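You operate a simulated robot arm through the tools that you are given. There is no shell and no other tool. Be economical: measure what you need, move in short steps, check, and stop when the job is done.

You are at the controls of a simulated robot arm. One attempt, no reset.

Task
Lift the green flap open.

The check looks at the end state, three seconds after you hand in, the way a careful person would. Anything else that was tipped, shoved, dropped, spilled or broken makes it a failure.

Robot
A 6-joint arm with a two-finger parallel gripper, fixed in place. Base frame: the origin is at the foot of the arm, x ahead of it, y to its left, z up; the work surface is at about z = 860. Units: mm, degrees, N and s.
With the tool pointing down near the work surface it reaches from about 260 to 680 mm from the base axis. Its first joint turns from -66.0 to 66.0 degrees. Payload 2.9 kg.
The TCP is the grasp point between the finger pads, 30 mm short of the fingertips. In the tool frame z runs along the fingers and y along their closing line. Largest opening 110 mm; finger width 20, thickness 10; the body of the gripper, 48 by 112 mm, starts 55 mm behind the TCP.
Orientation is told as [roll, pitch, yaw] about the base's x, y, z axes, in that order, counted from this pose: with the fingers straight down and closing along the base's y, the tool's x points along the base's -x, its y along +y and its z along -z.

Tools
- The arm moves only by the tool jog_arm. Its argument "motion" is a list of rows, each a list of 3 entries, a list of its own where there are three numbers: the shift along the base's x, y, z in units of 40 mm (1.0 is 40 mm), then the turn, a rotation vector about the base's x, y, z in units of 5 degrees (1.0 is 5 degrees), then the closure, from 0 (fully open) to 1 (shut). In form: [[[tx, ty, tz], [wx, wy, wz], fingers], ...]. A call has 1 to 12 rows; each row shifts and turns the commanded pose from where the row before left it. A call with a number of a shift or a turn outside -1 to 1 is refused whole. Each row takes 0.2 s and may step no farther than 50 mm and 8.6 degrees from the row before; otherwise, or with a gripper value out of range, the whole call is refused. A pose out of reach is approached as far as the arm can. The call stops where the force on the tool passes 40 N (or 10 N more than at its start, if that is more) or the arm is blocked; 0.2 s more then pass. Each finger travels about 108 mm/s and halts on what it meets, pressing with about 30 N; the grip force reading is that of the motor and also rises with nothing between the fingers. The clock runs only during rows and for 0.2 s after the last one: add rows that do not move to give the fingers time. It gives the time, the measured TCP pose, the force on the tool (base axes), the opening and the grip force at its end, in the units of the frame above (readings bear some noise).
- Cameras (640 x 400 px; columns grow to the right, rows downward): "scene" is fixed at [101.4, 476.7, 1353.4]; the picture's right is [-0.29, -0.96, 0.00], its down [-0.72, 0.22, -0.65] and it looks along [0.63, -0.19, -0.76] (base axes); focal length 362 px, centre (320, 200). "wrist" rides on the gripper at [-36, 0, -57] in the tool frame; the picture's right is [0.00, -1.00, 0.00], its down [0.97, 0.00, -0.24] and it looks along [0.24, 0.00, 0.97] (tool axes); focal length 218 px, centre (320, 200). There is no depth. A picture from a camera that has moved, and an enlarged one, comes with that camera's place and axes in the base frame and with its lens. The place of the scene camera against the robot may be out by one fixed shift of up to 18 mm in any direction.
- get_image(camera): a new picture of that camera. The clock stands still meanwhile.
- inspect(camera, box): a new picture of the part [left, top, right, bottom] of that camera's present view, enlarged. The clock stands still meanwhile.
- sign_off(): hands the job in; it is judged then, once.

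Work in short steps. Places have to be worked out from the pictures, the camera data and where the tool is seen: move nearer, look again, correct. Check each grasp and each placing, and mend what went wrong. You have 90 turns and 42 pictures in all, those below and enlarged ones among them. Open the gripper and draw the arm clear of the work before you hand the job in, unless the task says otherwise; then end with one line.

The tools are called after "Emit:" by a JSON object that holds its "op" and its "data". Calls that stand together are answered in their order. jog_arm: Moves the arm, as the interface text tells. Its arguments: {"type":"object","properties":{"motion":{"type":"array","items":{"type":"array"}}},"required":["motion"]} The other tools are called the same way: get_image (camera) takes a picture; inspect (camera, box) takes an enlarged picture of a part of a camera's view; sign_off () hands the job in.

At the start:

```text
clock: 0.0
eef_pos: [330.6, 359.0, 1113.4]
ee_rot: [0.0, -0.1, 0.0]
wrist_force: [-0.9, -0.1, -0.6]
opening: 110.1
grasp_force: 0.0
```

scene: 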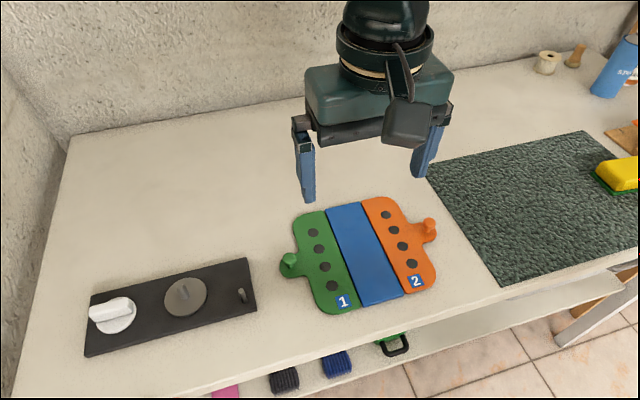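
wrist: 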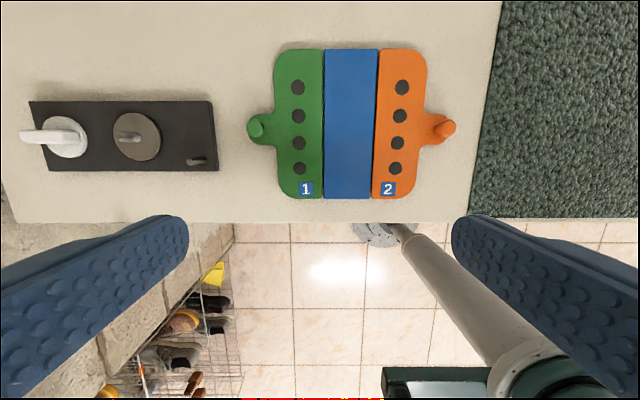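

The green flap lies at the left with a knob at about (392, 439). I'll look at it closer before moving.

Emit:
{"op": "inspect", "data": {"camera": "scene", "box": [260, 180, 460, 325]}}

Emit:
{"op": "inspect", "data": {"camera": "wrist", "box": [230, 40, 470, 210]}}

```text
2.76 times, centred on (360, 252) of scene
camera zoom: at [101.4, 476.7, 1353.4], right [-0.29, -0.96, 0.0], down [-0.72, 0.22, -0.65], along [0.63, -0.19, -0.76], focal length 998 px, centre (210, 55)
```

zoom: 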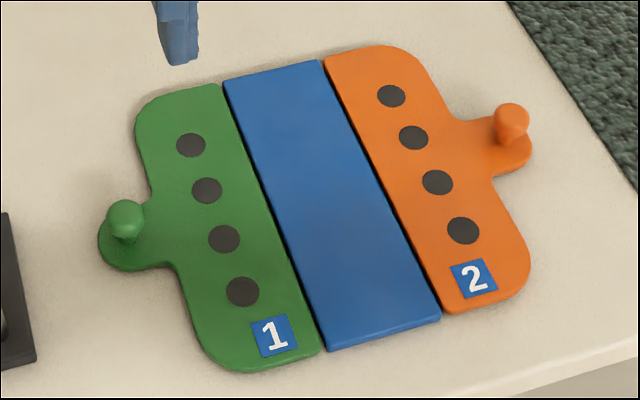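

```text
2.35 times, centred on (350, 125) of wrist
camera zoom: at [366.7, 358.2, 1170.5], right [0.0, -1.0, 0.0], down [-0.97, 0.0, 0.24], along [-0.24, 0.0, -0.97], focal length 514 px, centre (249, 376)
```

zoom: 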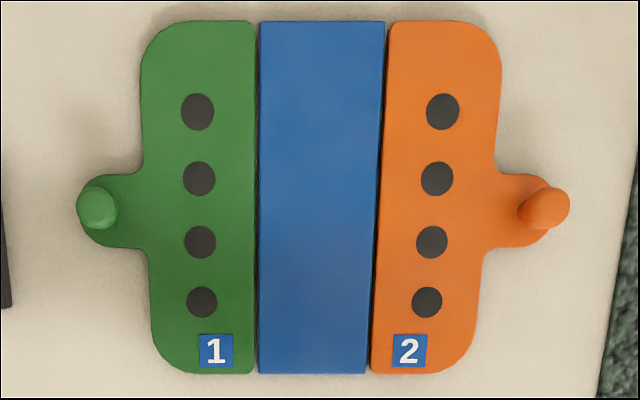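

The knob is a stem with a ball about 25 mm high, near (385, 438). The flap's hinge should be the green/blue line at y≈355. I'll yaw to +90 so the fingers close along x, which lets the ball pivot about the hinge direction, while moving above the knob.

Emit:
{"op": "jog_arm", "data": {"motion": [[[0.11, 0.16, -0.125], [0, 0, 1], 0.2], [[0.11, 0.16, -0.125], [0, 0, 1], 0.2], [[0.11, 0.16, -0.125], [0, 0, 1], 0.2], [[0.11, 0.16, -0.125], [0, 0, 1], 0.2], [[0.11, 0.16, -0.125], [0, 0, 1], 0.2], [[0.11, 0.16, -0.125], [0, 0, 1], 0.2], [[0.11, 0.16, -0.125], [0, 0, 1], 0.2], [[0.11, 0.16, -0.125], [0, 0, 1], 0.2], [[0.11, 0.16, -0.125], [0, 0, 1], 0.2], [[0.11, 0.16, -0.125], [0, 0, 1], 0.2], [[0.11, 0.16, -0.125], [0, 0, 1], 0.2], [[0.11, 0.16, -0.125], [0, 0, 1], 0.2]]}}

Emit:
{"op": "jog_arm", "data": {"motion": [[[0, 0, -0.2], [0, 0, 1], 0.4], [[0, 0, -0.2], [0, 0, 1], 0.4], [[0, 0, -0.2], [0, 0, 1], 0.4], [[0, 0, -0.2], [0, 0, 1], 0.4], [[0, 0, -0.2], [0, 0, 1], 0.4], [[0, 0, -0.2], [0, 0, 1], 0.4], [[0, 0, 0], [0, 0, 0], 0.4]]}}

Emit:
{"op": "get_image", "data": {"camera": "wrist"}}

Emit:
{"op": "get_image", "data": {"camera": "scene"}}

```text
clock: 2.6
eef_pos: [384.3, 435.1, 1053.4]
ee_rot: [0.0, 0.0, 60.1]
wrist_force: [-0.1, 0.7, -0.4]
opening: 88.0
grasp_force: 0.1
```

```text
clock: 4.2
eef_pos: [384.3, 434.6, 1004.7]
ee_rot: [0.0, 0.0, 90.1]
wrist_force: [-0.4, 0.4, -0.8]
opening: 66.0
grasp_force: 0.0
```

```text
37 pictures are left
camera wrist: at [384.4, 471.7, 1061.7], right [1.0, 0.0, 0.0], down [0.0, -0.97, 0.24], along [0.0, -0.24, -0.97], focal length 218 px, centre (320, 200)
```

wrist: 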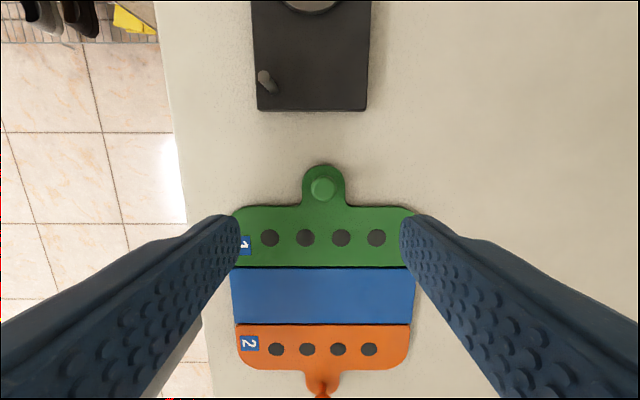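

```text
36 pictures are left
```

scene: 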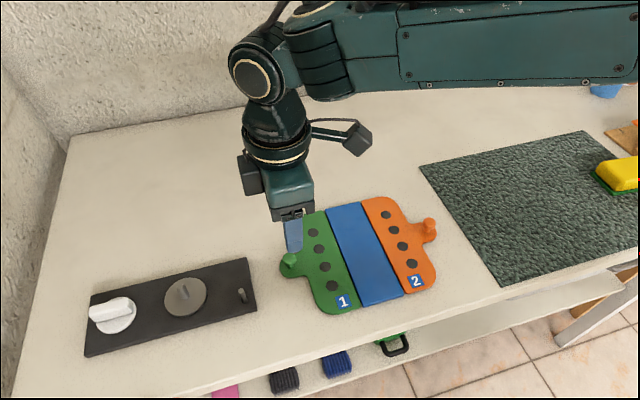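

The knob works out to (386, 439) and the hinge to y≈356. I'll centre on the knob and descend to z≈930, leaving the tips just above it.

Emit:
{"op": "jog_arm", "data": {"motion": [[[0.04, 0.1, -0.4], [0, 0, 0], 0.5], [[0, 0, -0.5], [0, 0, 0], 0.5], [[0, 0, -0.5], [0, 0, 0], 0.5], [[0, 0, -0.4], [0, 0, 0], 0.5], [[0, 0, 0], [0, 0, 0], 0.5]]}}

Emit:
{"op": "get_image", "data": {"camera": "wrist"}}

Emit:
{"op": "inspect", "data": {"camera": "scene", "box": [220, 180, 380, 320]}}

```text
clock: 5.4
eef_pos: [384.5, 437.6, 933.5]
ee_rot: [0.0, 0.1, 89.9]
wrist_force: [-0.5, 0.1, 0.5]
opening: 55.1
grasp_force: 0.2
```

```text
35 pictures are left
camera wrist: at [384.2, 473.3, 990.3], right [1.0, 0.0, 0.0], down [0.0, -0.97, 0.24], along [0.0, -0.24, -0.97], focal length 218 px, centre (320, 200)
```

wrist: 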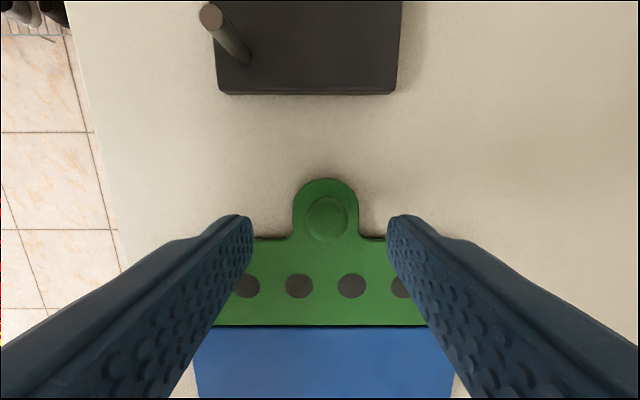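

```text
2.86 times, centred on (300, 250) of scene
camera zoom: at [101.4, 476.7, 1353.4], right [-0.29, -0.96, 0.0], down [-0.72, 0.22, -0.65], along [0.63, -0.19, -0.76], focal length 1034 px, centre (377, 57)
```

zoom: 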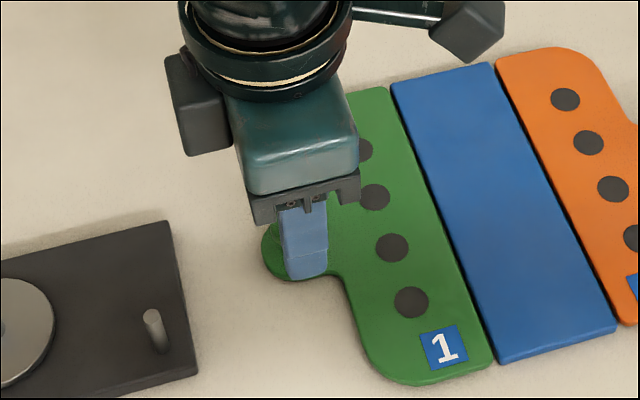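

The knob reads at (388, 438). I'll shift x +3 mm and descend to z≈904, which puts the tips just above the tab.

Emit:
{"op": "jog_arm", "data": {"motion": [[[0.09, 0, -0.3], [0, 0, 0], 0.5], [[0, 0, -0.25], [0, 0, 0], 0.5], [[0, 0, -0.15], [0, 0, 0], 0.5], [[0, 0, 0], [0, 0, 0], 0.5]]}}

Emit:
{"op": "get_image", "data": {"camera": "wrist"}}

```text
clock: 6.4
eef_pos: [388.3, 438.5, 905.7]
ee_rot: [0.0, -0.1, 90.1]
wrist_force: [0.6, -0.5, 0.0]
opening: 55.2
grasp_force: 0.0
```

```text
33 pictures are left
camera wrist: at [388.6, 475.5, 962.0], right [1.0, 0.0, 0.0], down [0.0, -0.97, 0.24], along [0.0, -0.24, -0.97], focal length 218 px, centre (320, 200)
```

wrist: 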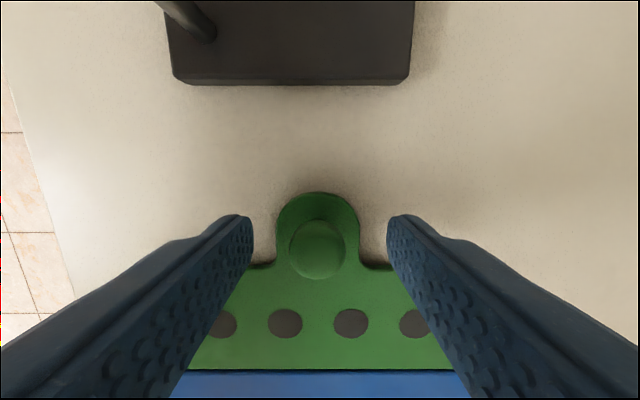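

The ball is centred between the fingers, so I'll close on it.

Emit:
{"op": "jog_arm", "data": {"motion": [[[0, 0, 0], [0, 0, 0], 0.8], [[0, 0, 0], [0, 0, 0], 1], [[0, 0, 0], [0, 0, 0], 1], [[0, 0, 0], [0, 0, 0], 1]]}}

Emit:
{"op": "get_image", "data": {"camera": "wrist"}}

```text
clock: 7.4
eef_pos: [386.9, 439.0, 904.4]
ee_rot: [0.0, 0.2, 90.2]
wrist_force: [-9.8, -0.2, 1.4]
opening: 20.0
grasp_force: 44.9
```

```text
32 pictures are left
camera wrist: at [387.7, 475.5, 961.8], right [1.0, 0.0, 0.0], down [0.0, -0.97, 0.24], along [0.0, -0.24, -0.97], focal length 218 px, centre (320, 200)
```

wrist: 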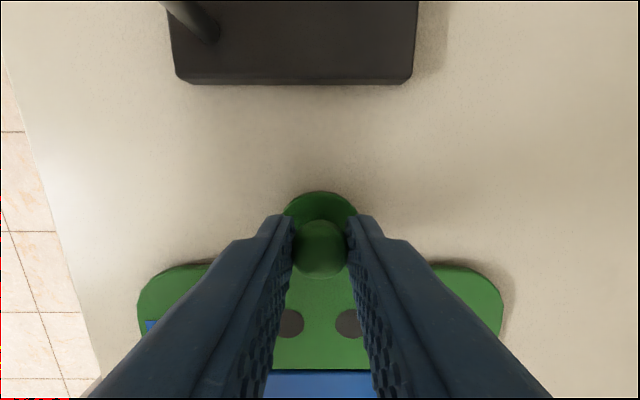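

The ball is held at 20 mm opening. I'll start the arc about the hinge (y≈356, z≈866, ball radius ≈86 mm), tilting the tool at half the flap angle and going to about 20° first.

Emit:
{"op": "jog_arm", "data": {"motion": [[[-0.02, -0.081, 0.176], [0.5, 0, 0], 1], [[0, -0.081, 0.176], [0.5, 0, 0], 1], [[0, -0.11, 0.16], [0.5, 0, 0], 1], [[0, -0.11, 0.16], [0.5, 0, 0], 1], [[0, 0, 0], [0, 0, 0], 1]]}}

Emit:
{"op": "inspect", "data": {"camera": "scene", "box": [220, 160, 460, 320]}}

```text
clock: 8.6
eef_pos: [387.7, 425.2, 933.4]
ee_rot: [0.0, -10.0, 90.2]
wrist_force: [-6.8, 7.0, -7.2]
opening: 20.1
grasp_force: 44.6
```

```text
2.50 times, centred on (340, 240) of scene
camera zoom: at [101.4, 476.9, 1353.3], right [-0.29, -0.96, 0.0], down [-0.72, 0.22, -0.65], along [0.63, -0.19, -0.76], focal length 905 px, centre (270, 100)
```

zoom: 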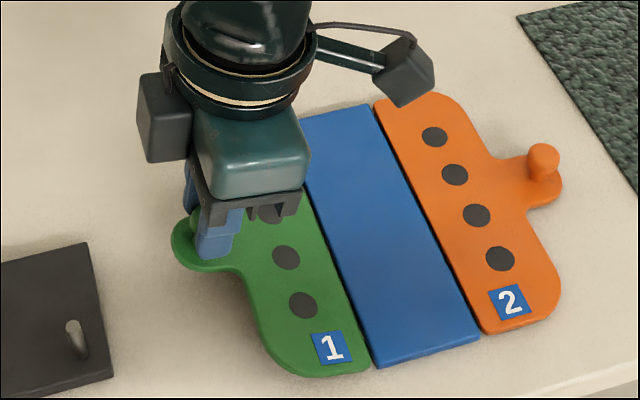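

The flap lifts with the knob and forces are small. Continuing the arc to about 60°.

Emit:
{"op": "jog_arm", "data": {"motion": [[[0, -0.137, 0.14], [0.5, 0, 0], 1], [[0, -0.137, 0.14], [0.5, 0, 0], 1], [[0, -0.16, 0.116], [0.5, 0, 0], 1], [[0, -0.16, 0.116], [0.5, 0, 0], 1], [[0, -0.178, 0.088], [0.5, 0, 0], 1], [[0, -0.178, 0.088], [0.5, 0, 0], 1], [[0, -0.191, 0.057], [0.5, 0, 0], 1], [[0, -0.191, 0.057], [0.5, 0, 0], 1], [[0, 0, 0], [0, 0, 0], 1]]}}

Emit:
{"op": "get_image", "data": {"camera": "scene"}}

Emit:
{"op": "get_image", "data": {"camera": "wrist"}}

```text
clock: 10.6
eef_pos: [387.1, 371.1, 966.6]
ee_rot: [0.0, -30.3, 90.3]
wrist_force: [-8.1, 17.1, 10.0]
opening: 19.7
grasp_force: 45.1
```

```text
30 pictures are left
```

scene: 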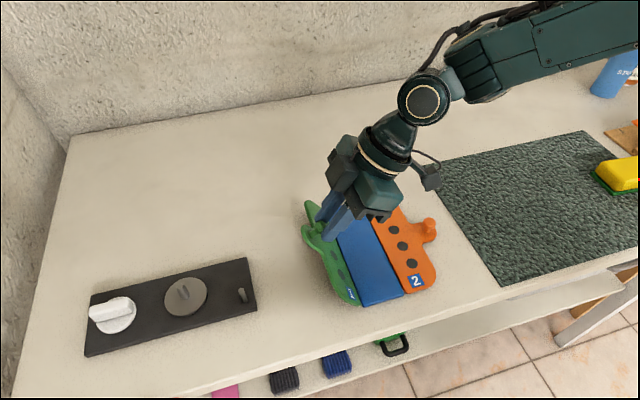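

```text
29 pictures are left
camera wrist: at [387.7, 374.0, 1033.3], right [1.0, 0.0, 0.0], down [0.0, -0.96, -0.28], along [0.0, 0.28, -0.96], focal length 218 px, centre (320, 200)
```

wrist: 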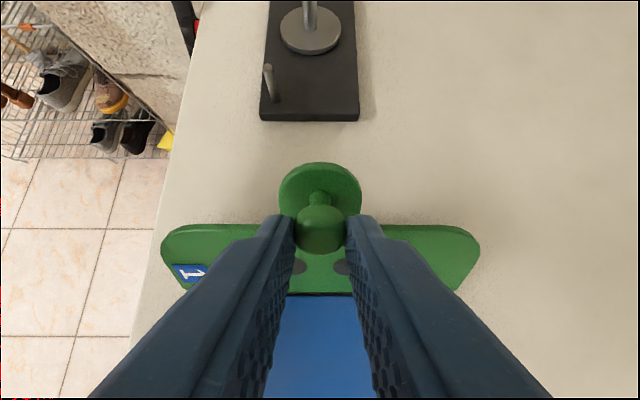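

At about 60° there is a slight outward radial push, so my arc radius is a little small. I'll add about 2 mm of height and continue to ~85°.

Emit:
{"op": "jog_arm", "data": {"motion": [[[0, -0.199, 0.06], [0.5, 0, 0], 1], [[0, -0.199, 0.04], [0.5, 0, 0], 1], [[0, -0.201, -0.01], [0.5, 0, 0], 1], [[0, -0.201, -0.01], [0.5, 0, 0], 1], [[0, 0, 0], [0, 0, 0], 1]]}}

Emit:
{"op": "inspect", "data": {"camera": "scene", "box": [260, 120, 480, 320]}}

```text
clock: 11.8
eef_pos: [386.8, 340.2, 968.4]
ee_rot: [-0.1, -40.2, 90.1]
wrist_force: [-0.1, 10.3, 10.6]
opening: 20.0
grasp_force: 45.2
```

```text
2.00 times, centred on (370, 220) of scene
camera zoom: at [101.3, 476.8, 1353.4], right [-0.29, -0.96, 0.0], down [-0.72, 0.22, -0.65], along [0.63, -0.19, -0.76], focal length 724 px, centre (220, 160)
```

zoom: 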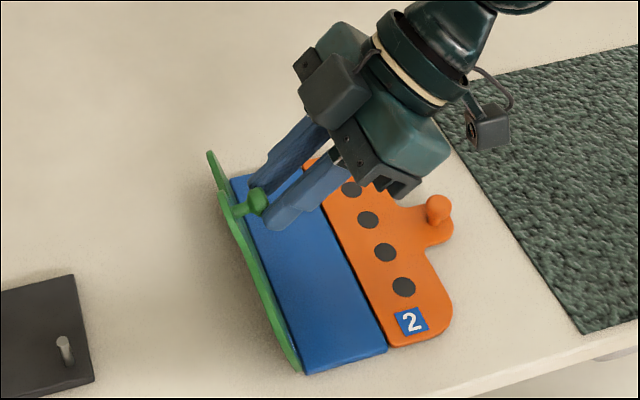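

The flap is near 80–85° and the gripper is well clear of the orange part. I'll continue past vertical to about 110° with the tool tilt held.

Emit:
{"op": "jog_arm", "data": {"motion": [[[0, -0.184, -0.025], [0.2, 0, 0], 1], [[0, -0.184, -0.03], [0.2, 0, 0], 1], [[0, -0.176, -0.06], [0, 0, 0], 1], [[0, -0.176, -0.06], [0, 0, 0], 1], [[0, -0.162, -0.09], [0, 0, 0], 1], [[0, -0.162, -0.09], [0, 0, 0], 1], [[0, 0, 0], [0, 0, 0], 1]]}}

Emit:
{"op": "inspect", "data": {"camera": "scene", "box": [260, 120, 480, 320]}}

```text
clock: 13.4
eef_pos: [387.8, 295.9, 953.9]
ee_rot: [0.0, -42.0, 90.0]
wrist_force: [-0.1, -0.1, -0.2]
opening: 0.1
grasp_force: 38.0
```

```text
2.00 times, centred on (370, 220) of scene
camera zoom: at [101.5, 476.7, 1353.4], right [-0.29, -0.96, 0.0], down [-0.72, 0.22, -0.65], along [0.63, -0.19, -0.76], focal length 724 px, centre (220, 160)
```

zoom: 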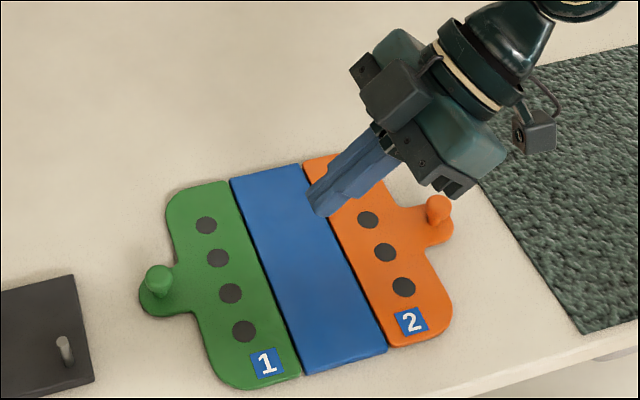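

The grip slipped off somewhere past 80° and the flap fell back closed, undisturbed otherwise. I'll go back over the knob with the fingers open and retry, taking small force-checked steps near vertical.

Emit:
{"op": "jog_arm", "data": {"motion": [[[0, 0, 0.3], [0, 0, 0], 1], [[0, 0.4, 0], [-0.93, 0, 0], 0.8], [[0, 0.4, 0], [-0.93, 0, 0], 0.7], [[0, 0.4, 0], [-0.93, 0, 0], 0.6], [[0, 0.4, 0], [-0.93, 0, 0], 0.5], [[0, 0.4, 0], [-0.93, 0, 0], 0.5], [[0, 0.4, 0], [-0.93, 0, 0], 0.5], [[0, 0.4, 0], [-0.93, 0, 0], 0.5], [[0, 0.4, -0.3], [-0.93, 0, 0], 0.5], [[0, 0.37, -0.3], [-0.93, 0, 0], 0.5], [[0, 0, 0], [0, 0, 0], 0.5]]}}

Emit:
{"op": "get_image", "data": {"camera": "wrist"}}

```text
clock: 15.8
eef_pos: [387.9, 439.7, 942.3]
ee_rot: [0.0, -0.1, 90.0]
wrist_force: [0.2, -0.3, 0.3]
opening: 54.8
grasp_force: 0.1
```

```text
26 pictures are left
camera wrist: at [388.8, 475.5, 998.4], right [1.0, 0.0, 0.0], down [0.0, -0.97, 0.24], along [0.0, -0.24, -0.97], focal length 218 px, centre (320, 200)
```

wrist: 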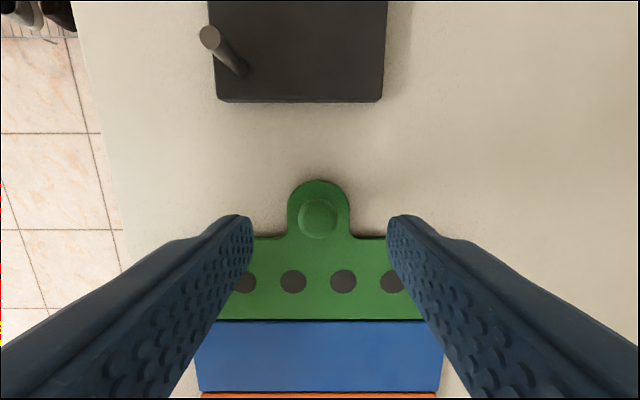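

The knob is again centred between the fingers. I'll descend slightly lower than before and close.

Emit:
{"op": "jog_arm", "data": {"motion": [[[-0.03, 0, -0.35], [0, 0, 0], 0.5], [[0, 0, -0.35], [0, 0, 0], 0.5], [[0, 0, -0.3], [0, 0, 0], 0.5], [[0, 0, 0], [0, 0, 0], 0.5], [[0, 0, 0], [0, 0, 0], 0.8], [[0, 0, 0], [0, 0, 0], 1], [[0, 0, 0], [0, 0, 0], 1], [[0, 0, 0], [0, 0, 0], 1]]}}

```text
clock: 17.6
eef_pos: [386.7, 439.4, 901.1]
ee_rot: [0.0, -0.2, 90.0]
wrist_force: [1.7, 1.0, -1.5]
opening: 19.7
grasp_force: 44.6
```

Held with low force. Repeating the arc to about 60°, with slightly larger z steps to suit the radius.

Emit:
{"op": "jog_arm", "data": {"motion": [[[0, -0.081, 0.18], [0.5, 0, 0], 1], [[0, -0.081, 0.18], [0.5, 0, 0], 1], [[0, -0.105, 0.165], [0.5, 0, 0], 1], [[0, -0.105, 0.165], [0.5, 0, 0], 1], [[0, -0.132, 0.145], [0.5, 0, 0], 1], [[0, -0.132, 0.145], [0.5, 0, 0], 1], [[0, -0.158, 0.12], [0.5, 0, 0], 1], [[0, -0.158, 0.12], [0.5, 0, 0], 1], [[0, -0.176, 0.095], [0.5, 0, 0], 1], [[0, -0.176, 0.095], [0.5, 0, 0], 1], [[0, -0.189, 0.062], [0.5, 0, 0], 1], [[0, -0.189, 0.062], [0.5, 0, 0], 1]]}}

Emit:
{"op": "jog_arm", "data": {"motion": [[[0, -0.197, 0.035], [0.5, 0, 0], 1], [[0, -0.197, 0.03], [0.5, 0, 0], 1], [[0, -0.199, 0], [0.5, 0, 0], 1], [[0, -0.199, -0.01], [0.5, 0, 0], 1], [[0, 0, 0], [0, 0, 0], 1]]}}

```text
clock: 20.2
eef_pos: [386.8, 372.3, 963.0]
ee_rot: [0.0, -30.2, 90.1]
wrist_force: [-3.8, 15.7, 5.6]
opening: 20.1
grasp_force: 45.0
```

```text
clock: 21.4
eef_pos: [387.2, 340.2, 965.7]
ee_rot: [0.0, -40.2, 90.0]
wrist_force: [-3.3, 11.2, 4.7]
opening: 20.0
grasp_force: 44.6
```

At about 80° the steady reading is ~11 N of resistance. I'll go on in small steps and watch the force.

Emit:
{"op": "jog_arm", "data": {"motion": [[[0, -0.184, -0.015], [0, 0, 0], 1], [[0, 0, 0], [0, 0, 0], 1]]}}

Emit:
{"op": "jog_arm", "data": {"motion": [[[0, -0.184, -0.03], [0, 0, 0], 1], [[0, 0, 0], [0, 0, 0], 1]]}}

Emit:
{"op": "inspect", "data": {"camera": "scene", "box": [260, 120, 480, 320]}}

```text
clock: 22.0
eef_pos: [387.5, 333.1, 966.1]
ee_rot: [0.1, -40.3, 90.0]
wrist_force: [-5.9, 13.4, 4.2]
opening: 19.9
grasp_force: 45.6
```

```text
clock: 22.6
eef_pos: [387.6, 324.3, 962.9]
ee_rot: [0.3, -40.0, 89.9]
wrist_force: [-4.3, 3.3, -0.7]
opening: 17.5
grasp_force: 44.7
```

```text
2.00 times, centred on (370, 220) of scene
camera zoom: at [101.3, 476.7, 1353.4], right [-0.29, -0.96, 0.0], down [-0.72, 0.22, -0.65], along [0.63, -0.19, -0.76], focal length 724 px, centre (220, 160)
```

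zoom: 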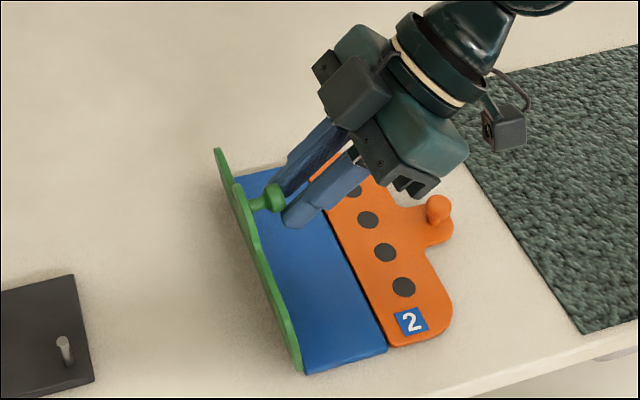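

The ball slipped sideways in the pads: by triangulation it is at (387, 350, 955), so the flap is at ~79° and lags the tool. A pure friction pinch is too weak. I'll lower the flap back along the arc, then regrasp with the fingers closing along y and tilted so the outboard finger pushes the ball by shape.

Emit:
{"op": "jog_arm", "data": {"motion": [[[0, 0.199, 0.01], [-0.5, 0, 0], 1], [[0, 0.199, 0], [-0.5, 0, 0], 1], [[0, 0.197, -0.03], [-0.5, 0, 0], 1], [[0, 0.197, -0.035], [-0.5, 0, 0], 1], [[0, 0.189, -0.062], [-0.5, 0, 0], 1], [[0, 0.189, -0.062], [-0.5, 0, 0], 1], [[0, 0.176, -0.095], [-0.5, 0, 0], 1], [[0, 0.176, -0.095], [-0.5, 0, 0], 1], [[0, 0.158, -0.12], [-0.5, 0, 0], 1], [[0, 0.158, -0.12], [-0.5, 0, 0], 1], [[0, 0, 0], [0, 0, 0], 1]]}}

Emit:
{"op": "get_image", "data": {"camera": "wrist"}}

```text
clock: 25.0
eef_pos: [387.1, 398.1, 939.6]
ee_rot: [0.0, -15.1, 90.1]
wrist_force: [0.5, -0.6, 0.0]
opening: 0.0
grasp_force: 38.2
```

```text
24 pictures are left
camera wrist: at [387.7, 418.5, 1003.5], right [1.0, 0.0, 0.0], down [0.0, -1.0, -0.02], along [0.0, 0.02, -1.0], focal length 218 px, centre (320, 200)
```

wrist: 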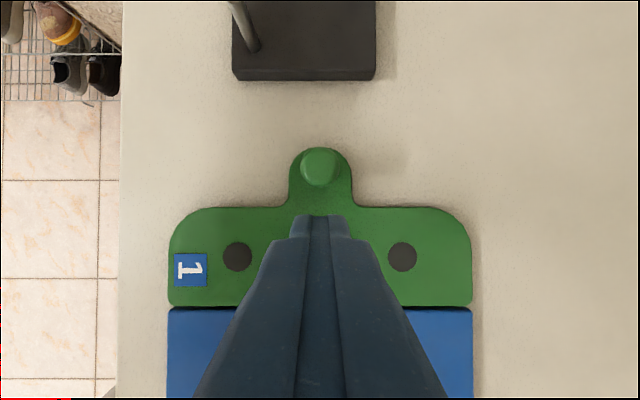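

The flap is closed again and the ball sits at about (387.5, 438.5, 886). I'll raise, yaw back to 0 so the fingers close along y, and move to a standoff.

Emit:
{"op": "jog_arm", "data": {"motion": [[[0, 0, 0.5], [-1, 0, 0], 0.9], [[0, 0.2, 0.5], [-1, 0, 0], 0.8], [[0, 0.2, 0.3], [-1, 0, 0], 0.7], [[0, 0.2, 0], [0, 0, -1], 0.6], [[0, 0.2, 0], [0, 0, -1], 0.6], [[0, 0.2, 0], [0, 0, -1], 0.6], [[0, 0.2, 0], [0, 0, -1], 0.6], [[0, 0.2, 0], [0, 0, -1], 0.6], [[0, 0.2, 0], [0, 0, -1], 0.6], [[0, 0.1, 0], [0, 0, -1], 0.6], [[0, 0, 0], [0, 0, -1], 0.6], [[0, 0, 0], [0, 0, -1], 0.6]]}}

Emit:
{"op": "jog_arm", "data": {"motion": [[[0, 0, 0], [0, 0, -1], 0.6], [[0, 0, 0], [0, 0, -1], 0.6], [[0, 0, 0], [0, 0, -1], 0.6], [[0, 0, 0], [0, 0, -1], 0.6], [[0, 0, 0], [0, 0, -1], 0.6], [[0, 0, 0], [0, 0, -1], 0.6], [[0, 0, 0], [0, 0, -1], 0.6], [[0, 0, 0], [0, 0, -1], 0.6], [[0, 0, 0], [0, 0, -1], 0.6], [[0, 0, 0], [0, 0, 0], 0.6]]}}

Emit:
{"op": "jog_arm", "data": {"motion": [[[0, 0, 0], [-1, 0, 0], 0.6], [[0, 0, 0], [-1, 0, 0], 0.6], [[0, 0, 0], [-1, 0, 0], 0.6], [[0, 0, 0], [-1, 0, 0], 0.6], [[0, 0, 0], [0, 0, 0], 0.6]]}}

Emit:
{"op": "get_image", "data": {"camera": "wrist"}}

Emit:
{"op": "get_image", "data": {"camera": "scene"}}

```text
clock: 27.6
eef_pos: [386.6, 466.5, 989.8]
ee_rot: [0.0, -0.2, 45.0]
wrist_force: [-0.7, 0.2, 0.4]
opening: 43.9
grasp_force: 0.0
```

```text
clock: 29.8
eef_pos: [387.6, 467.9, 990.6]
ee_rot: [0.0, -0.3, 0.0]
wrist_force: [-0.3, -0.2, 0.2]
opening: 44.0
grasp_force: 0.1
```

```text
clock: 31.0
eef_pos: [375.7, 466.0, 989.8]
ee_rot: [-9.3, -0.2, 0.1]
wrist_force: [0.1, -0.5, -0.3]
opening: 44.0
grasp_force: 0.0
out of reach, approached as far as the arm can: row 2, 3, 4
```

```text
23 pictures are left
camera wrist: at [411.9, 476.2, 1044.9], right [0.0, -0.99, 0.16], down [-0.97, 0.04, 0.23], along [-0.24, -0.16, -0.96], focal length 218 px, centre (320, 200)
```

wrist: 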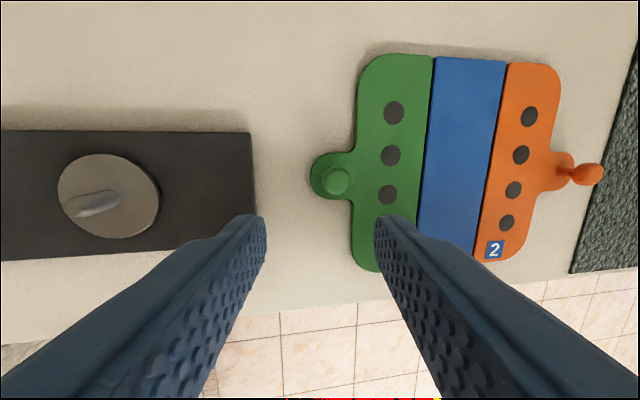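

```text
22 pictures are left
```

scene: 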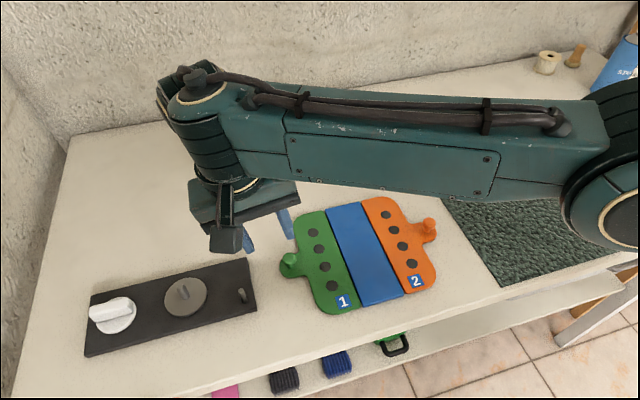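

A −20° tilt is out of reach at this radius, so I'll use about −10° and move inward toward the knob.

Emit:
{"op": "jog_arm", "data": {"motion": [[[0, -0.25, -0.4], [1, 0, 0], 0.6], [[0, -0.25, -0.4], [1, 0, 0], 0.6], [[0, 0, -0.2], [0, 0, 0], 0.6], [[0, 0, 0], [0, 0, 0], 0.6]]}}

Emit:
{"op": "get_image", "data": {"camera": "wrist"}}

```text
clock: 32.0
eef_pos: [376.6, 446.0, 948.0]
ee_rot: [0.8, -0.2, 0.0]
wrist_force: [-0.5, -0.1, 0.0]
opening: 43.9
grasp_force: 0.0
```

```text
21 pictures are left
camera wrist: at [413.2, 445.7, 1005.9], right [0.0, -1.0, -0.01], down [-0.97, 0.0, 0.24], along [-0.24, 0.01, -0.97], focal length 218 px, centre (320, 200)
```

wrist: 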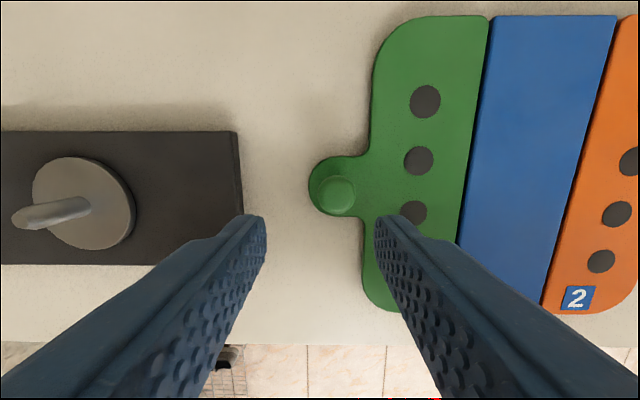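

The commanded pose follows the reached one. I'll correct x by +11 mm, tilt −10° and descend part way.

Emit:
{"op": "jog_arm", "data": {"motion": [[[0.14, 0, -0.2], [-0.6, 0, 0], 0.6], [[0.14, -0.05, -0.2], [-0.6, 0, 0], 0.6], [[0, 0, -0.1], [-0.9, 0, 0], 0.6], [[0, 0, 0], [0, 0, 0], 0.6]]}}

Emit:
{"op": "get_image", "data": {"camera": "wrist"}}

```text
clock: 33.0
eef_pos: [387.2, 445.3, 929.1]
ee_rot: [-9.9, -0.3, 0.1]
wrist_force: [0.3, 0.1, -0.7]
opening: 44.1
grasp_force: 0.1
```

```text
20 pictures are left
camera wrist: at [423.8, 454.5, 985.3], right [0.0, -0.99, 0.17], down [-0.97, 0.04, 0.23], along [-0.24, -0.17, -0.96], focal length 218 px, centre (320, 200)
```

wrist: 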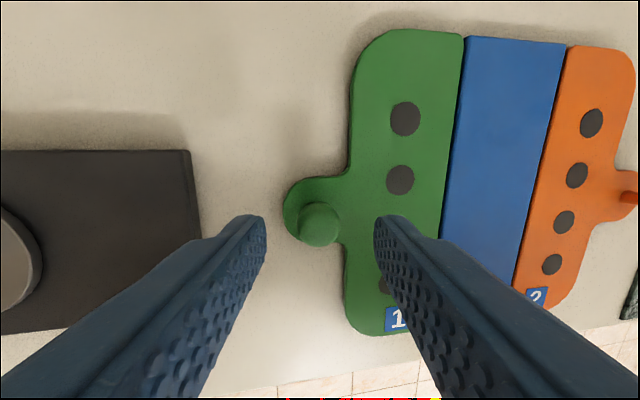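

The ball checks out at (388, 438). I'll tilt a little more to −18° and descend around the ball.

Emit:
{"op": "jog_arm", "data": {"motion": [[[0, 0, -0.2], [-0.8, 0, 0], 0.6], [[0, 0, -0.2], [-0.8, 0, 0], 0.6], [[0, 0, -0.1], [0, 0, 0], 0.6], [[0, 0, 0], [0, 0, 0], 0.6]]}}

Emit:
{"op": "get_image", "data": {"camera": "wrist"}}

Emit:
{"op": "inspect", "data": {"camera": "scene", "box": [200, 180, 380, 320]}}

```text
clock: 34.0
eef_pos: [366.1, 448.1, 904.2]
ee_rot: [-17.8, -0.2, 0.1]
wrist_force: [0.0, 0.1, 0.1]
opening: 43.8
grasp_force: 0.2
out of reach, approached as far as the arm can: row 2
```

```text
19 pictures are left
camera wrist: at [401.0, 464.9, 957.8], right [0.0, -0.95, 0.31], down [-0.97, 0.07, 0.22], along [-0.24, -0.3, -0.92], focal length 218 px, centre (320, 200)
```

wrist: 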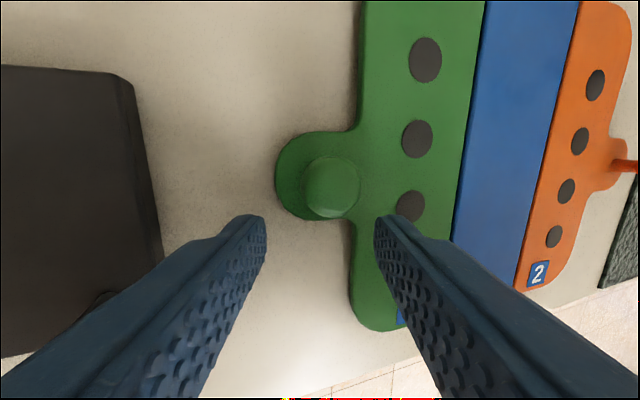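

```text
2.86 times, centred on (290, 250) of scene
camera zoom: at [101.4, 476.7, 1353.4], right [-0.29, -0.96, 0.0], down [-0.72, 0.22, -0.65], along [0.63, -0.19, -0.76], focal length 1034 px, centre (406, 57)
```

zoom: 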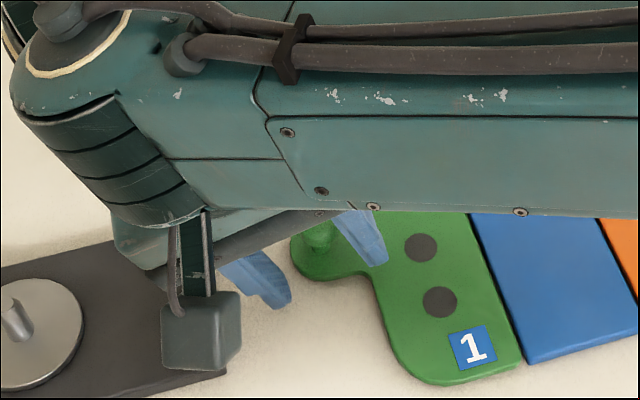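

Reach pulled x back to 366. I'll ease the tilt to −12° and bring x forward to the knob; the fingers still straddle it.

Emit:
{"op": "jog_arm", "data": {"motion": [[[0, -0.06, 0.15], [0.6, 0, 0], 0.6], [[0.1, -0.06, 0.0], [0.6, 0, 0], 0.6], [[0.2, 0, 0], [0, 0, 0], 0.6], [[0.24, 0, 0], [0, 0, 0], 0.6], [[0, 0, 0], [0, 0, 0], 0.6]]}}

Emit:
{"op": "get_image", "data": {"camera": "wrist"}}

```text
clock: 35.2
eef_pos: [386.5, 441.7, 909.5]
ee_rot: [-11.8, -0.2, 0.0]
wrist_force: [0.5, 0.0, -0.2]
opening: 43.9
grasp_force: 0.2
```

```text
17 pictures are left
camera wrist: at [422.8, 453.6, 966.0], right [0.0, -0.98, 0.21], down [-0.97, 0.05, 0.23], along [-0.24, -0.2, -0.95], focal length 218 px, centre (320, 200)
```

wrist: 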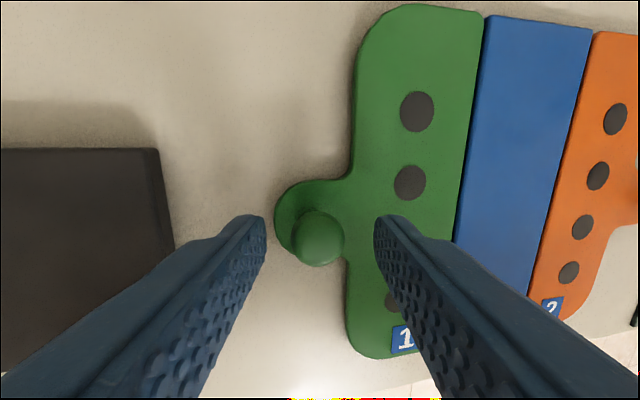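

The ball is centred. Closing on it.

Emit:
{"op": "jog_arm", "data": {"motion": [[[0, 0, 0], [0, 0, 0], 0.75], [[0, 0, 0], [0, 0, 0], 0.9], [[0, 0, 0], [0, 0, 0], 1], [[0, 0, 0], [0, 0, 0], 1]]}}

Emit:
{"op": "inspect", "data": {"camera": "wrist", "box": [200, 150, 440, 300]}}

```text
clock: 36.2
eef_pos: [386.5, 442.6, 910.1]
ee_rot: [-11.7, -0.3, 0.0]
wrist_force: [1.0, 8.8, 0.8]
opening: 19.6
grasp_force: 44.9
```

```text
2.67 times, centred on (320, 225) of wrist
camera zoom: at [422.6, 454.4, 966.5], right [0.0, -0.98, 0.2], down [-0.97, 0.05, 0.23], along [-0.23, -0.2, -0.95], focal length 582 px, centre (320, 133)
```

zoom: 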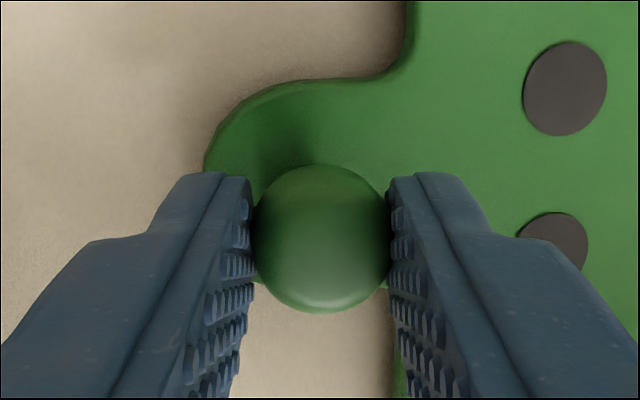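

The ball is firmly held. Starting the arc with the tool tilt lagging the flap, to about 30° first.

Emit:
{"op": "jog_arm", "data": {"motion": [[[0, -0.085, 0.179], [0.5, 0, 0], 1], [[0, -0.085, 0.179], [0.5, 0, 0], 1], [[0, -0.115, 0.165], [0.5, 0, 0], 1], [[0, -0.115, 0.165], [0.5, 0, 0], 1], [[0, -0.135, 0.144], [0.4, 0, 0], 1], [[0, -0.135, 0.144], [0.4, 0, 0], 1], [[0, 0, 0], [0, 0, 0], 1]]}}

Emit:
{"op": "inspect", "data": {"camera": "wrist", "box": [160, 100, 480, 300]}}

```text
clock: 37.8
eef_pos: [386.2, 414.7, 950.2]
ee_rot: [2.2, -0.2, 0.0]
wrist_force: [-3.9, 9.1, 12.1]
opening: 19.5
grasp_force: 45.5
```

```text
2.00 times, centred on (320, 200) of wrist
camera zoom: at [422.6, 412.9, 1007.1], right [0.0, -1.0, -0.04], down [-0.97, -0.01, 0.24], along [-0.24, 0.04, -0.97], focal length 436 px, centre (320, 200)
```

zoom: 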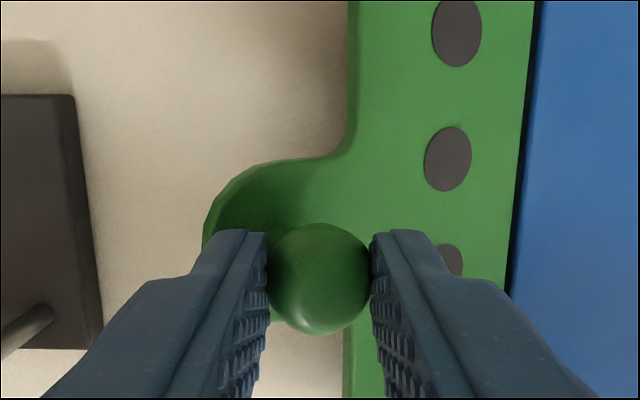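

Tangential load is negligible and the ~15 N is radially outward, so the true radius is about 2–3 mm larger. I'll correct outward and continue to ~60°.

Emit:
{"op": "jog_arm", "data": {"motion": [[[0, 0.04, 0.05], [0, 0, 0], 1], [[0, -0.173, 0.125], [0.6, 0, 0], 1], [[0, -0.173, 0.125], [0.6, 0, 0], 1], [[0, -0.204, 0.095], [0.8, 0, 0], 1], [[0, -0.204, 0.095], [0.8, 0, 0], 1], [[0, -0.22, 0.056], [0.9, 0, 0], 1], [[0, -0.22, 0.056], [0.9, 0, 0], 1], [[0, 0, 0], [0, 0, 0], 1]]}}

Emit:
{"op": "inspect", "data": {"camera": "wrist", "box": [160, 100, 480, 300]}}

```text
clock: 39.6
eef_pos: [385.8, 368.7, 971.1]
ee_rot: [25.0, -0.2, -0.1]
wrist_force: [0.0, 1.7, -6.6]
opening: 19.6
grasp_force: 45.1
```

```text
2.00 times, centred on (320, 200) of wrist
camera zoom: at [422.6, 344.7, 1023.2], right [0.0, -0.91, -0.42], down [-0.97, -0.1, 0.21], along [-0.24, 0.41, -0.88], focal length 436 px, centre (320, 200)
```

zoom: 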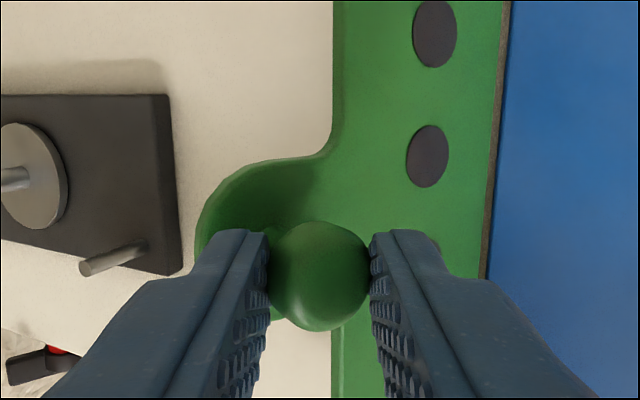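

The grip is secure and forces are low. Continuing to ~80°.

Emit:
{"op": "jog_arm", "data": {"motion": [[[0, -0.225, 0.012], [0.9, 0, 0], 1], [[0, -0.225, 0.012], [0.9, 0, 0], 1], [[0, -0.222, -0.023], [0.8, 0, 0], 1], [[0, -0.222, -0.023], [0.8, 0, 0], 1], [[0, 0, 0], [0, 0, 0], 1]]}}

Emit:
{"op": "inspect", "data": {"camera": "scene", "box": [260, 120, 480, 320]}}

```text
clock: 40.8
eef_pos: [386.6, 334.8, 971.5]
ee_rot: [42.3, 0.0, -0.1]
wrist_force: [-7.4, 3.0, 2.2]
opening: 19.4
grasp_force: 45.2
```

```text
2.00 times, centred on (370, 220) of scene
camera zoom: at [101.3, 476.7, 1353.4], right [-0.29, -0.96, 0.0], down [-0.72, 0.22, -0.65], along [0.63, -0.19, -0.76], focal length 724 px, centre (220, 160)
```

zoom: 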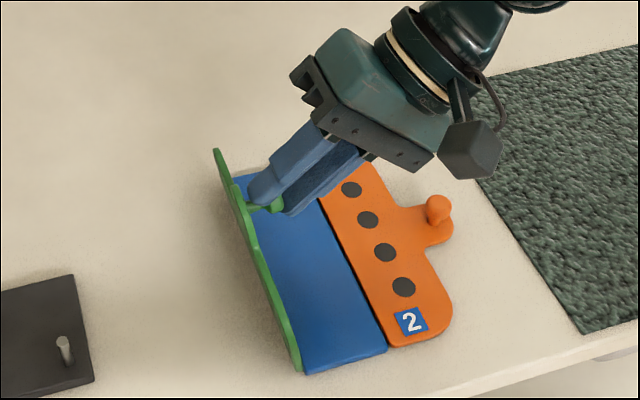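

Flap is near 80° with low forces. Stepping to 90°, then 100°.

Emit:
{"op": "jog_arm", "data": {"motion": [[[0, -0.208, -0.05], [0.6, 0, 0], 1], [[0, -0.208, -0.05], [0.6, 0, 0], 1], [[0, 0, 0], [0, 0, 0], 1]]}}

Emit:
{"op": "inspect", "data": {"camera": "wrist", "box": [160, 100, 480, 300]}}

```text
clock: 41.6
eef_pos: [385.8, 317.6, 968.7]
ee_rot: [48.6, -0.3, -0.1]
wrist_force: [-9.5, 0.7, 18.9]
opening: 19.2
grasp_force: 45.2
```

```text
2.00 times, centred on (320, 200) of wrist
camera zoom: at [422.8, 275.2, 1006.6], right [0.0, -0.66, -0.75], down [-0.97, -0.18, 0.15], along [-0.24, 0.73, -0.65], focal length 436 px, centre (320, 200)
```

zoom: 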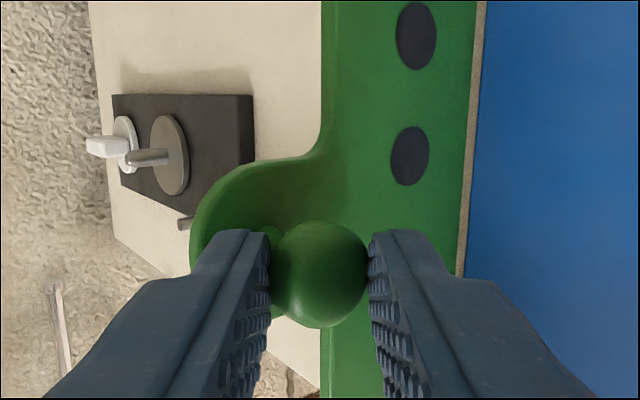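

Past 85–90° and still gripped; a radial push of ~19 N upward means I should ride ~2 mm higher. Correcting and continuing to ~100°.

Emit:
{"op": "jog_arm", "data": {"motion": [[[-0.02, 0, 0.05], [0, 0, 0], 1], [[0, -0.19, -0.06], [0.4, 0, 0], 1], [[0, -0.19, -0.075], [0.4, 0, 0], 1], [[0, 0, 0], [0, 0, 0], 1]]}}

Emit:
{"op": "inspect", "data": {"camera": "scene", "box": [260, 120, 480, 320]}}

```text
clock: 42.6
eef_pos: [386.1, 301.1, 964.8]
ee_rot: [52.4, -0.2, -0.2]
wrist_force: [-2.4, -2.5, 16.3]
opening: 18.9
grasp_force: 45.1
```

```text
2.00 times, centred on (370, 220) of scene
camera zoom: at [101.2, 476.4, 1353.5], right [-0.29, -0.96, 0.0], down [-0.72, 0.22, -0.65], along [0.63, -0.19, -0.76], focal length 724 px, centre (220, 160)
```

zoom: 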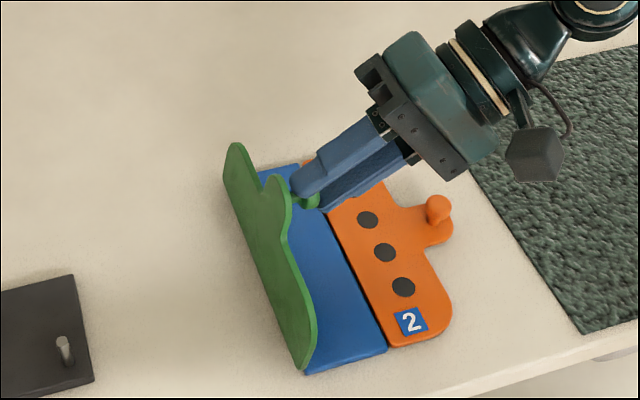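

The flap is now past vertical (~100°), its outer face visible, with no stop felt. I'll go about 8° further with z slightly raised.

Emit:
{"op": "jog_arm", "data": {"motion": [[[0, -0.15, -0.05], [0.2, 0, 0], 1], [[0, -0.15, -0.07], [0.2, 0, 0], 1], [[0, 0, 0], [0, 0, 0], 1]]}}

Emit:
{"op": "inspect", "data": {"camera": "scene", "box": [260, 120, 480, 320]}}

Emit:
{"op": "inspect", "data": {"camera": "wrist", "box": [160, 100, 480, 300]}}

```text
clock: 43.4
eef_pos: [386.6, 288.5, 958.5]
ee_rot: [54.2, -0.2, -0.3]
wrist_force: [-3.4, -12.1, 21.8]
opening: 17.6
grasp_force: 44.8
```

```text
2.00 times, centred on (370, 220) of scene
camera zoom: at [101.2, 476.1, 1353.7], right [-0.29, -0.96, 0.0], down [-0.72, 0.22, -0.65], along [0.63, -0.19, -0.76], focal length 724 px, centre (220, 160)
```

zoom: 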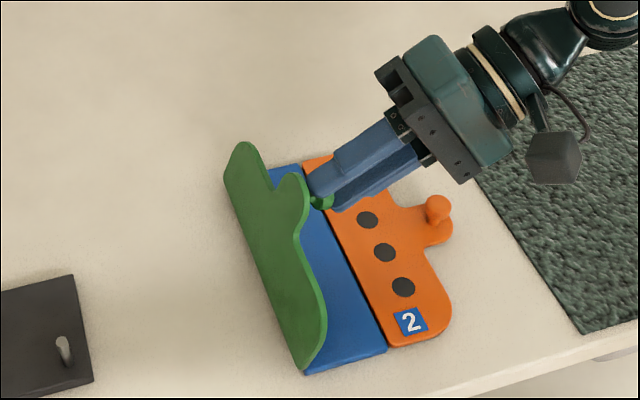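

```text
2.00 times, centred on (320, 200) of wrist
camera zoom: at [422.9, 242.2, 992.6], right [0.0, -0.58, -0.81], down [-0.97, -0.19, 0.14], along [-0.23, 0.79, -0.57], focal length 436 px, centre (320, 200)
```

zoom: 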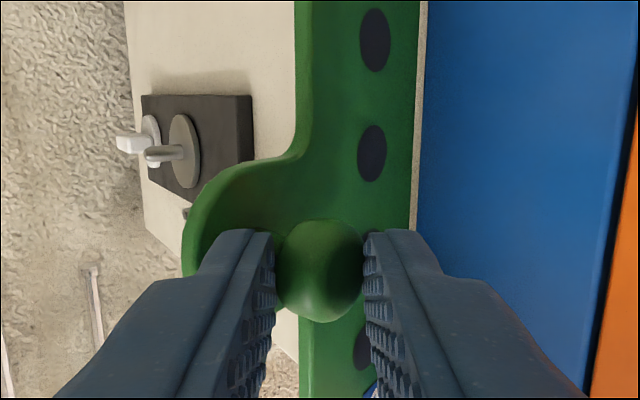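

The flap is at about 108°, well past vertical. I'll relieve the radial load and open the fingers slightly, the lower finger ready to catch the knob.

Emit:
{"op": "jog_arm", "data": {"motion": [[[0, -0.04, 0.07], [0, 0, 0], 1], [[0, 0, 0], [0, 0, 0], 0.78], [[0, 0, 0], [0, 0, 0], 0.75], [[0, 0, 0], [0, 0, 0], 0.75]]}}

Emit:
{"op": "inspect", "data": {"camera": "scene", "box": [260, 120, 480, 320]}}

```text
clock: 44.4
eef_pos: [386.8, 287.8, 961.3]
ee_rot: [54.1, -0.2, -0.2]
wrist_force: [-0.2, -0.7, -0.3]
opening: 27.5
grasp_force: 0.2
```

```text
2.00 times, centred on (370, 220) of scene
camera zoom: at [101.4, 476.7, 1353.4], right [-0.29, -0.96, 0.0], down [-0.72, 0.22, -0.65], along [0.63, -0.19, -0.76], focal length 724 px, centre (220, 160)
```

zoom: 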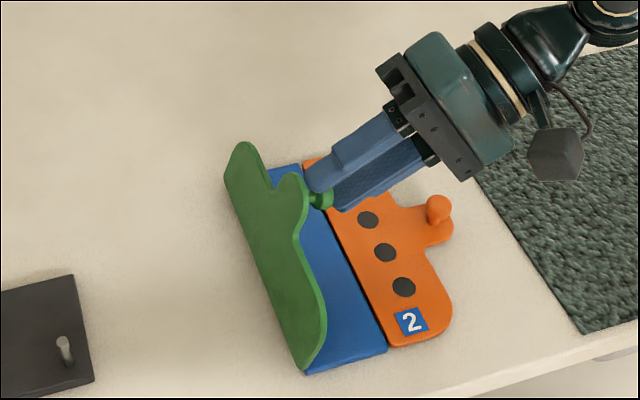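

With the fingers loosened, the flap stays put and no force shows on the tool. I'll back straight out along the tool axis.

Emit:
{"op": "jog_arm", "data": {"motion": [[[0, -0.12, 0.09], [0, 0, 0], 0.7], [[0, -0.12, 0.09], [0, 0, 0], 0.65], [[0, -0.24, 0.18], [0, 0, 0], 0.65], [[0, -0.24, 0.18], [0, 0, 0], 0.65], [[0, -0.24, 0.18], [0, 0, 0], 0.65], [[0, -0.3, 0.4], [0, 0, 0], 0.65], [[0, -0.3, 0.5], [0, 0, 0], 0.5], [[0, -0.3, 0.6], [-0.8, 0, 0], 0.3], [[0, 0, 0.8], [-0.8, 0, 0], 0.2], [[0, 0, 0.8], [-0.8, 0, 0], 0], [[0, 0, 0], [-0.8, 0, 0], 0], [[0, 0, 0], [0, 0, 0], 0]]}}

Emit:
{"op": "get_image", "data": {"camera": "scene"}}

```text
clock: 47.0
eef_pos: [385.1, 214.2, 1116.9]
ee_rot: [38.0, -0.2, -0.2]
wrist_force: [0.5, 0.9, 0.7]
opening: 110.1
grasp_force: 0.0
```

```text
7 pictures are left
```

scene: 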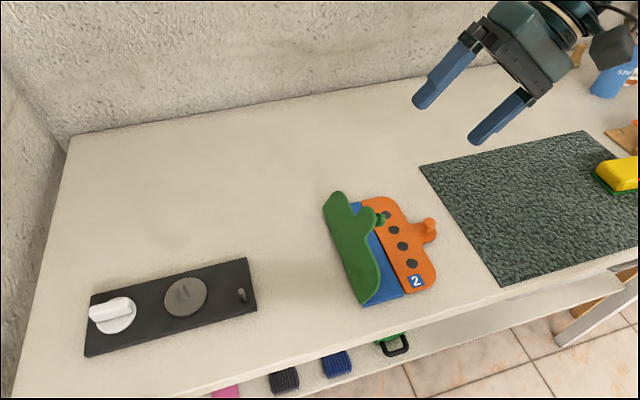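

The flap stands open past vertical by itself, and nothing else has moved. I'll wait a little longer and look once more.

Emit:
{"op": "jog_arm", "data": {"motion": [[[0, 0, 0], [0, 0, 0], 0], [[0, 0, 0], [0, 0, 0], 0], [[0, 0, 0], [0, 0, 0], 0], [[0, 0, 0], [0, 0, 0], 0], [[0, 0, 0], [0, 0, 0], 0], [[0, 0, 0], [0, 0, 0], 0], [[0, 0, 0], [0, 0, 0], 0], [[0, 0, 0], [0, 0, 0], 0]]}}

Emit:
{"op": "inspect", "data": {"camera": "scene", "box": [260, 120, 480, 320]}}

```text
clock: 48.8
eef_pos: [386.7, 213.5, 1116.6]
ee_rot: [38.1, -0.2, -0.1]
wrist_force: [-0.3, -0.4, 0.0]
opening: 110.0
grasp_force: 0.1
```

```text
2.00 times, centred on (370, 220) of scene
camera zoom: at [101.4, 476.7, 1353.4], right [-0.29, -0.96, 0.0], down [-0.72, 0.22, -0.65], along [0.63, -0.19, -0.76], focal length 724 px, centre (220, 160)
```

zoom: 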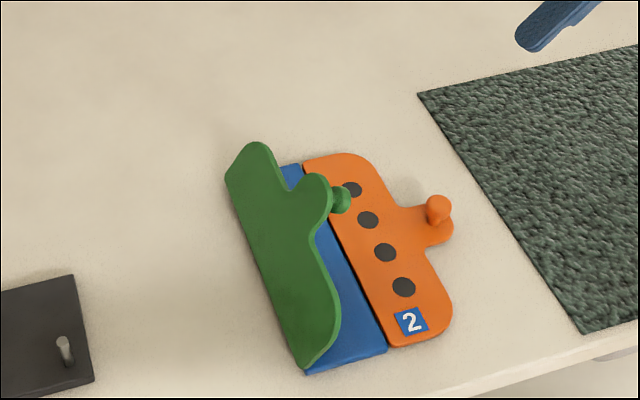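

The flap rests open at its stop, the arm is clear and the gripper is open, so I'm handing in.

Emit:
{"op": "sign_off", "data": {}}

```text
The job is handed in.
```

The green flap is open: it stands past vertical on its own, the gripper is open and clear, and nothing else looks moved in the last pictures. My first two tries lost their grip partway, and each time the flap dropped shut again with no visible harm.
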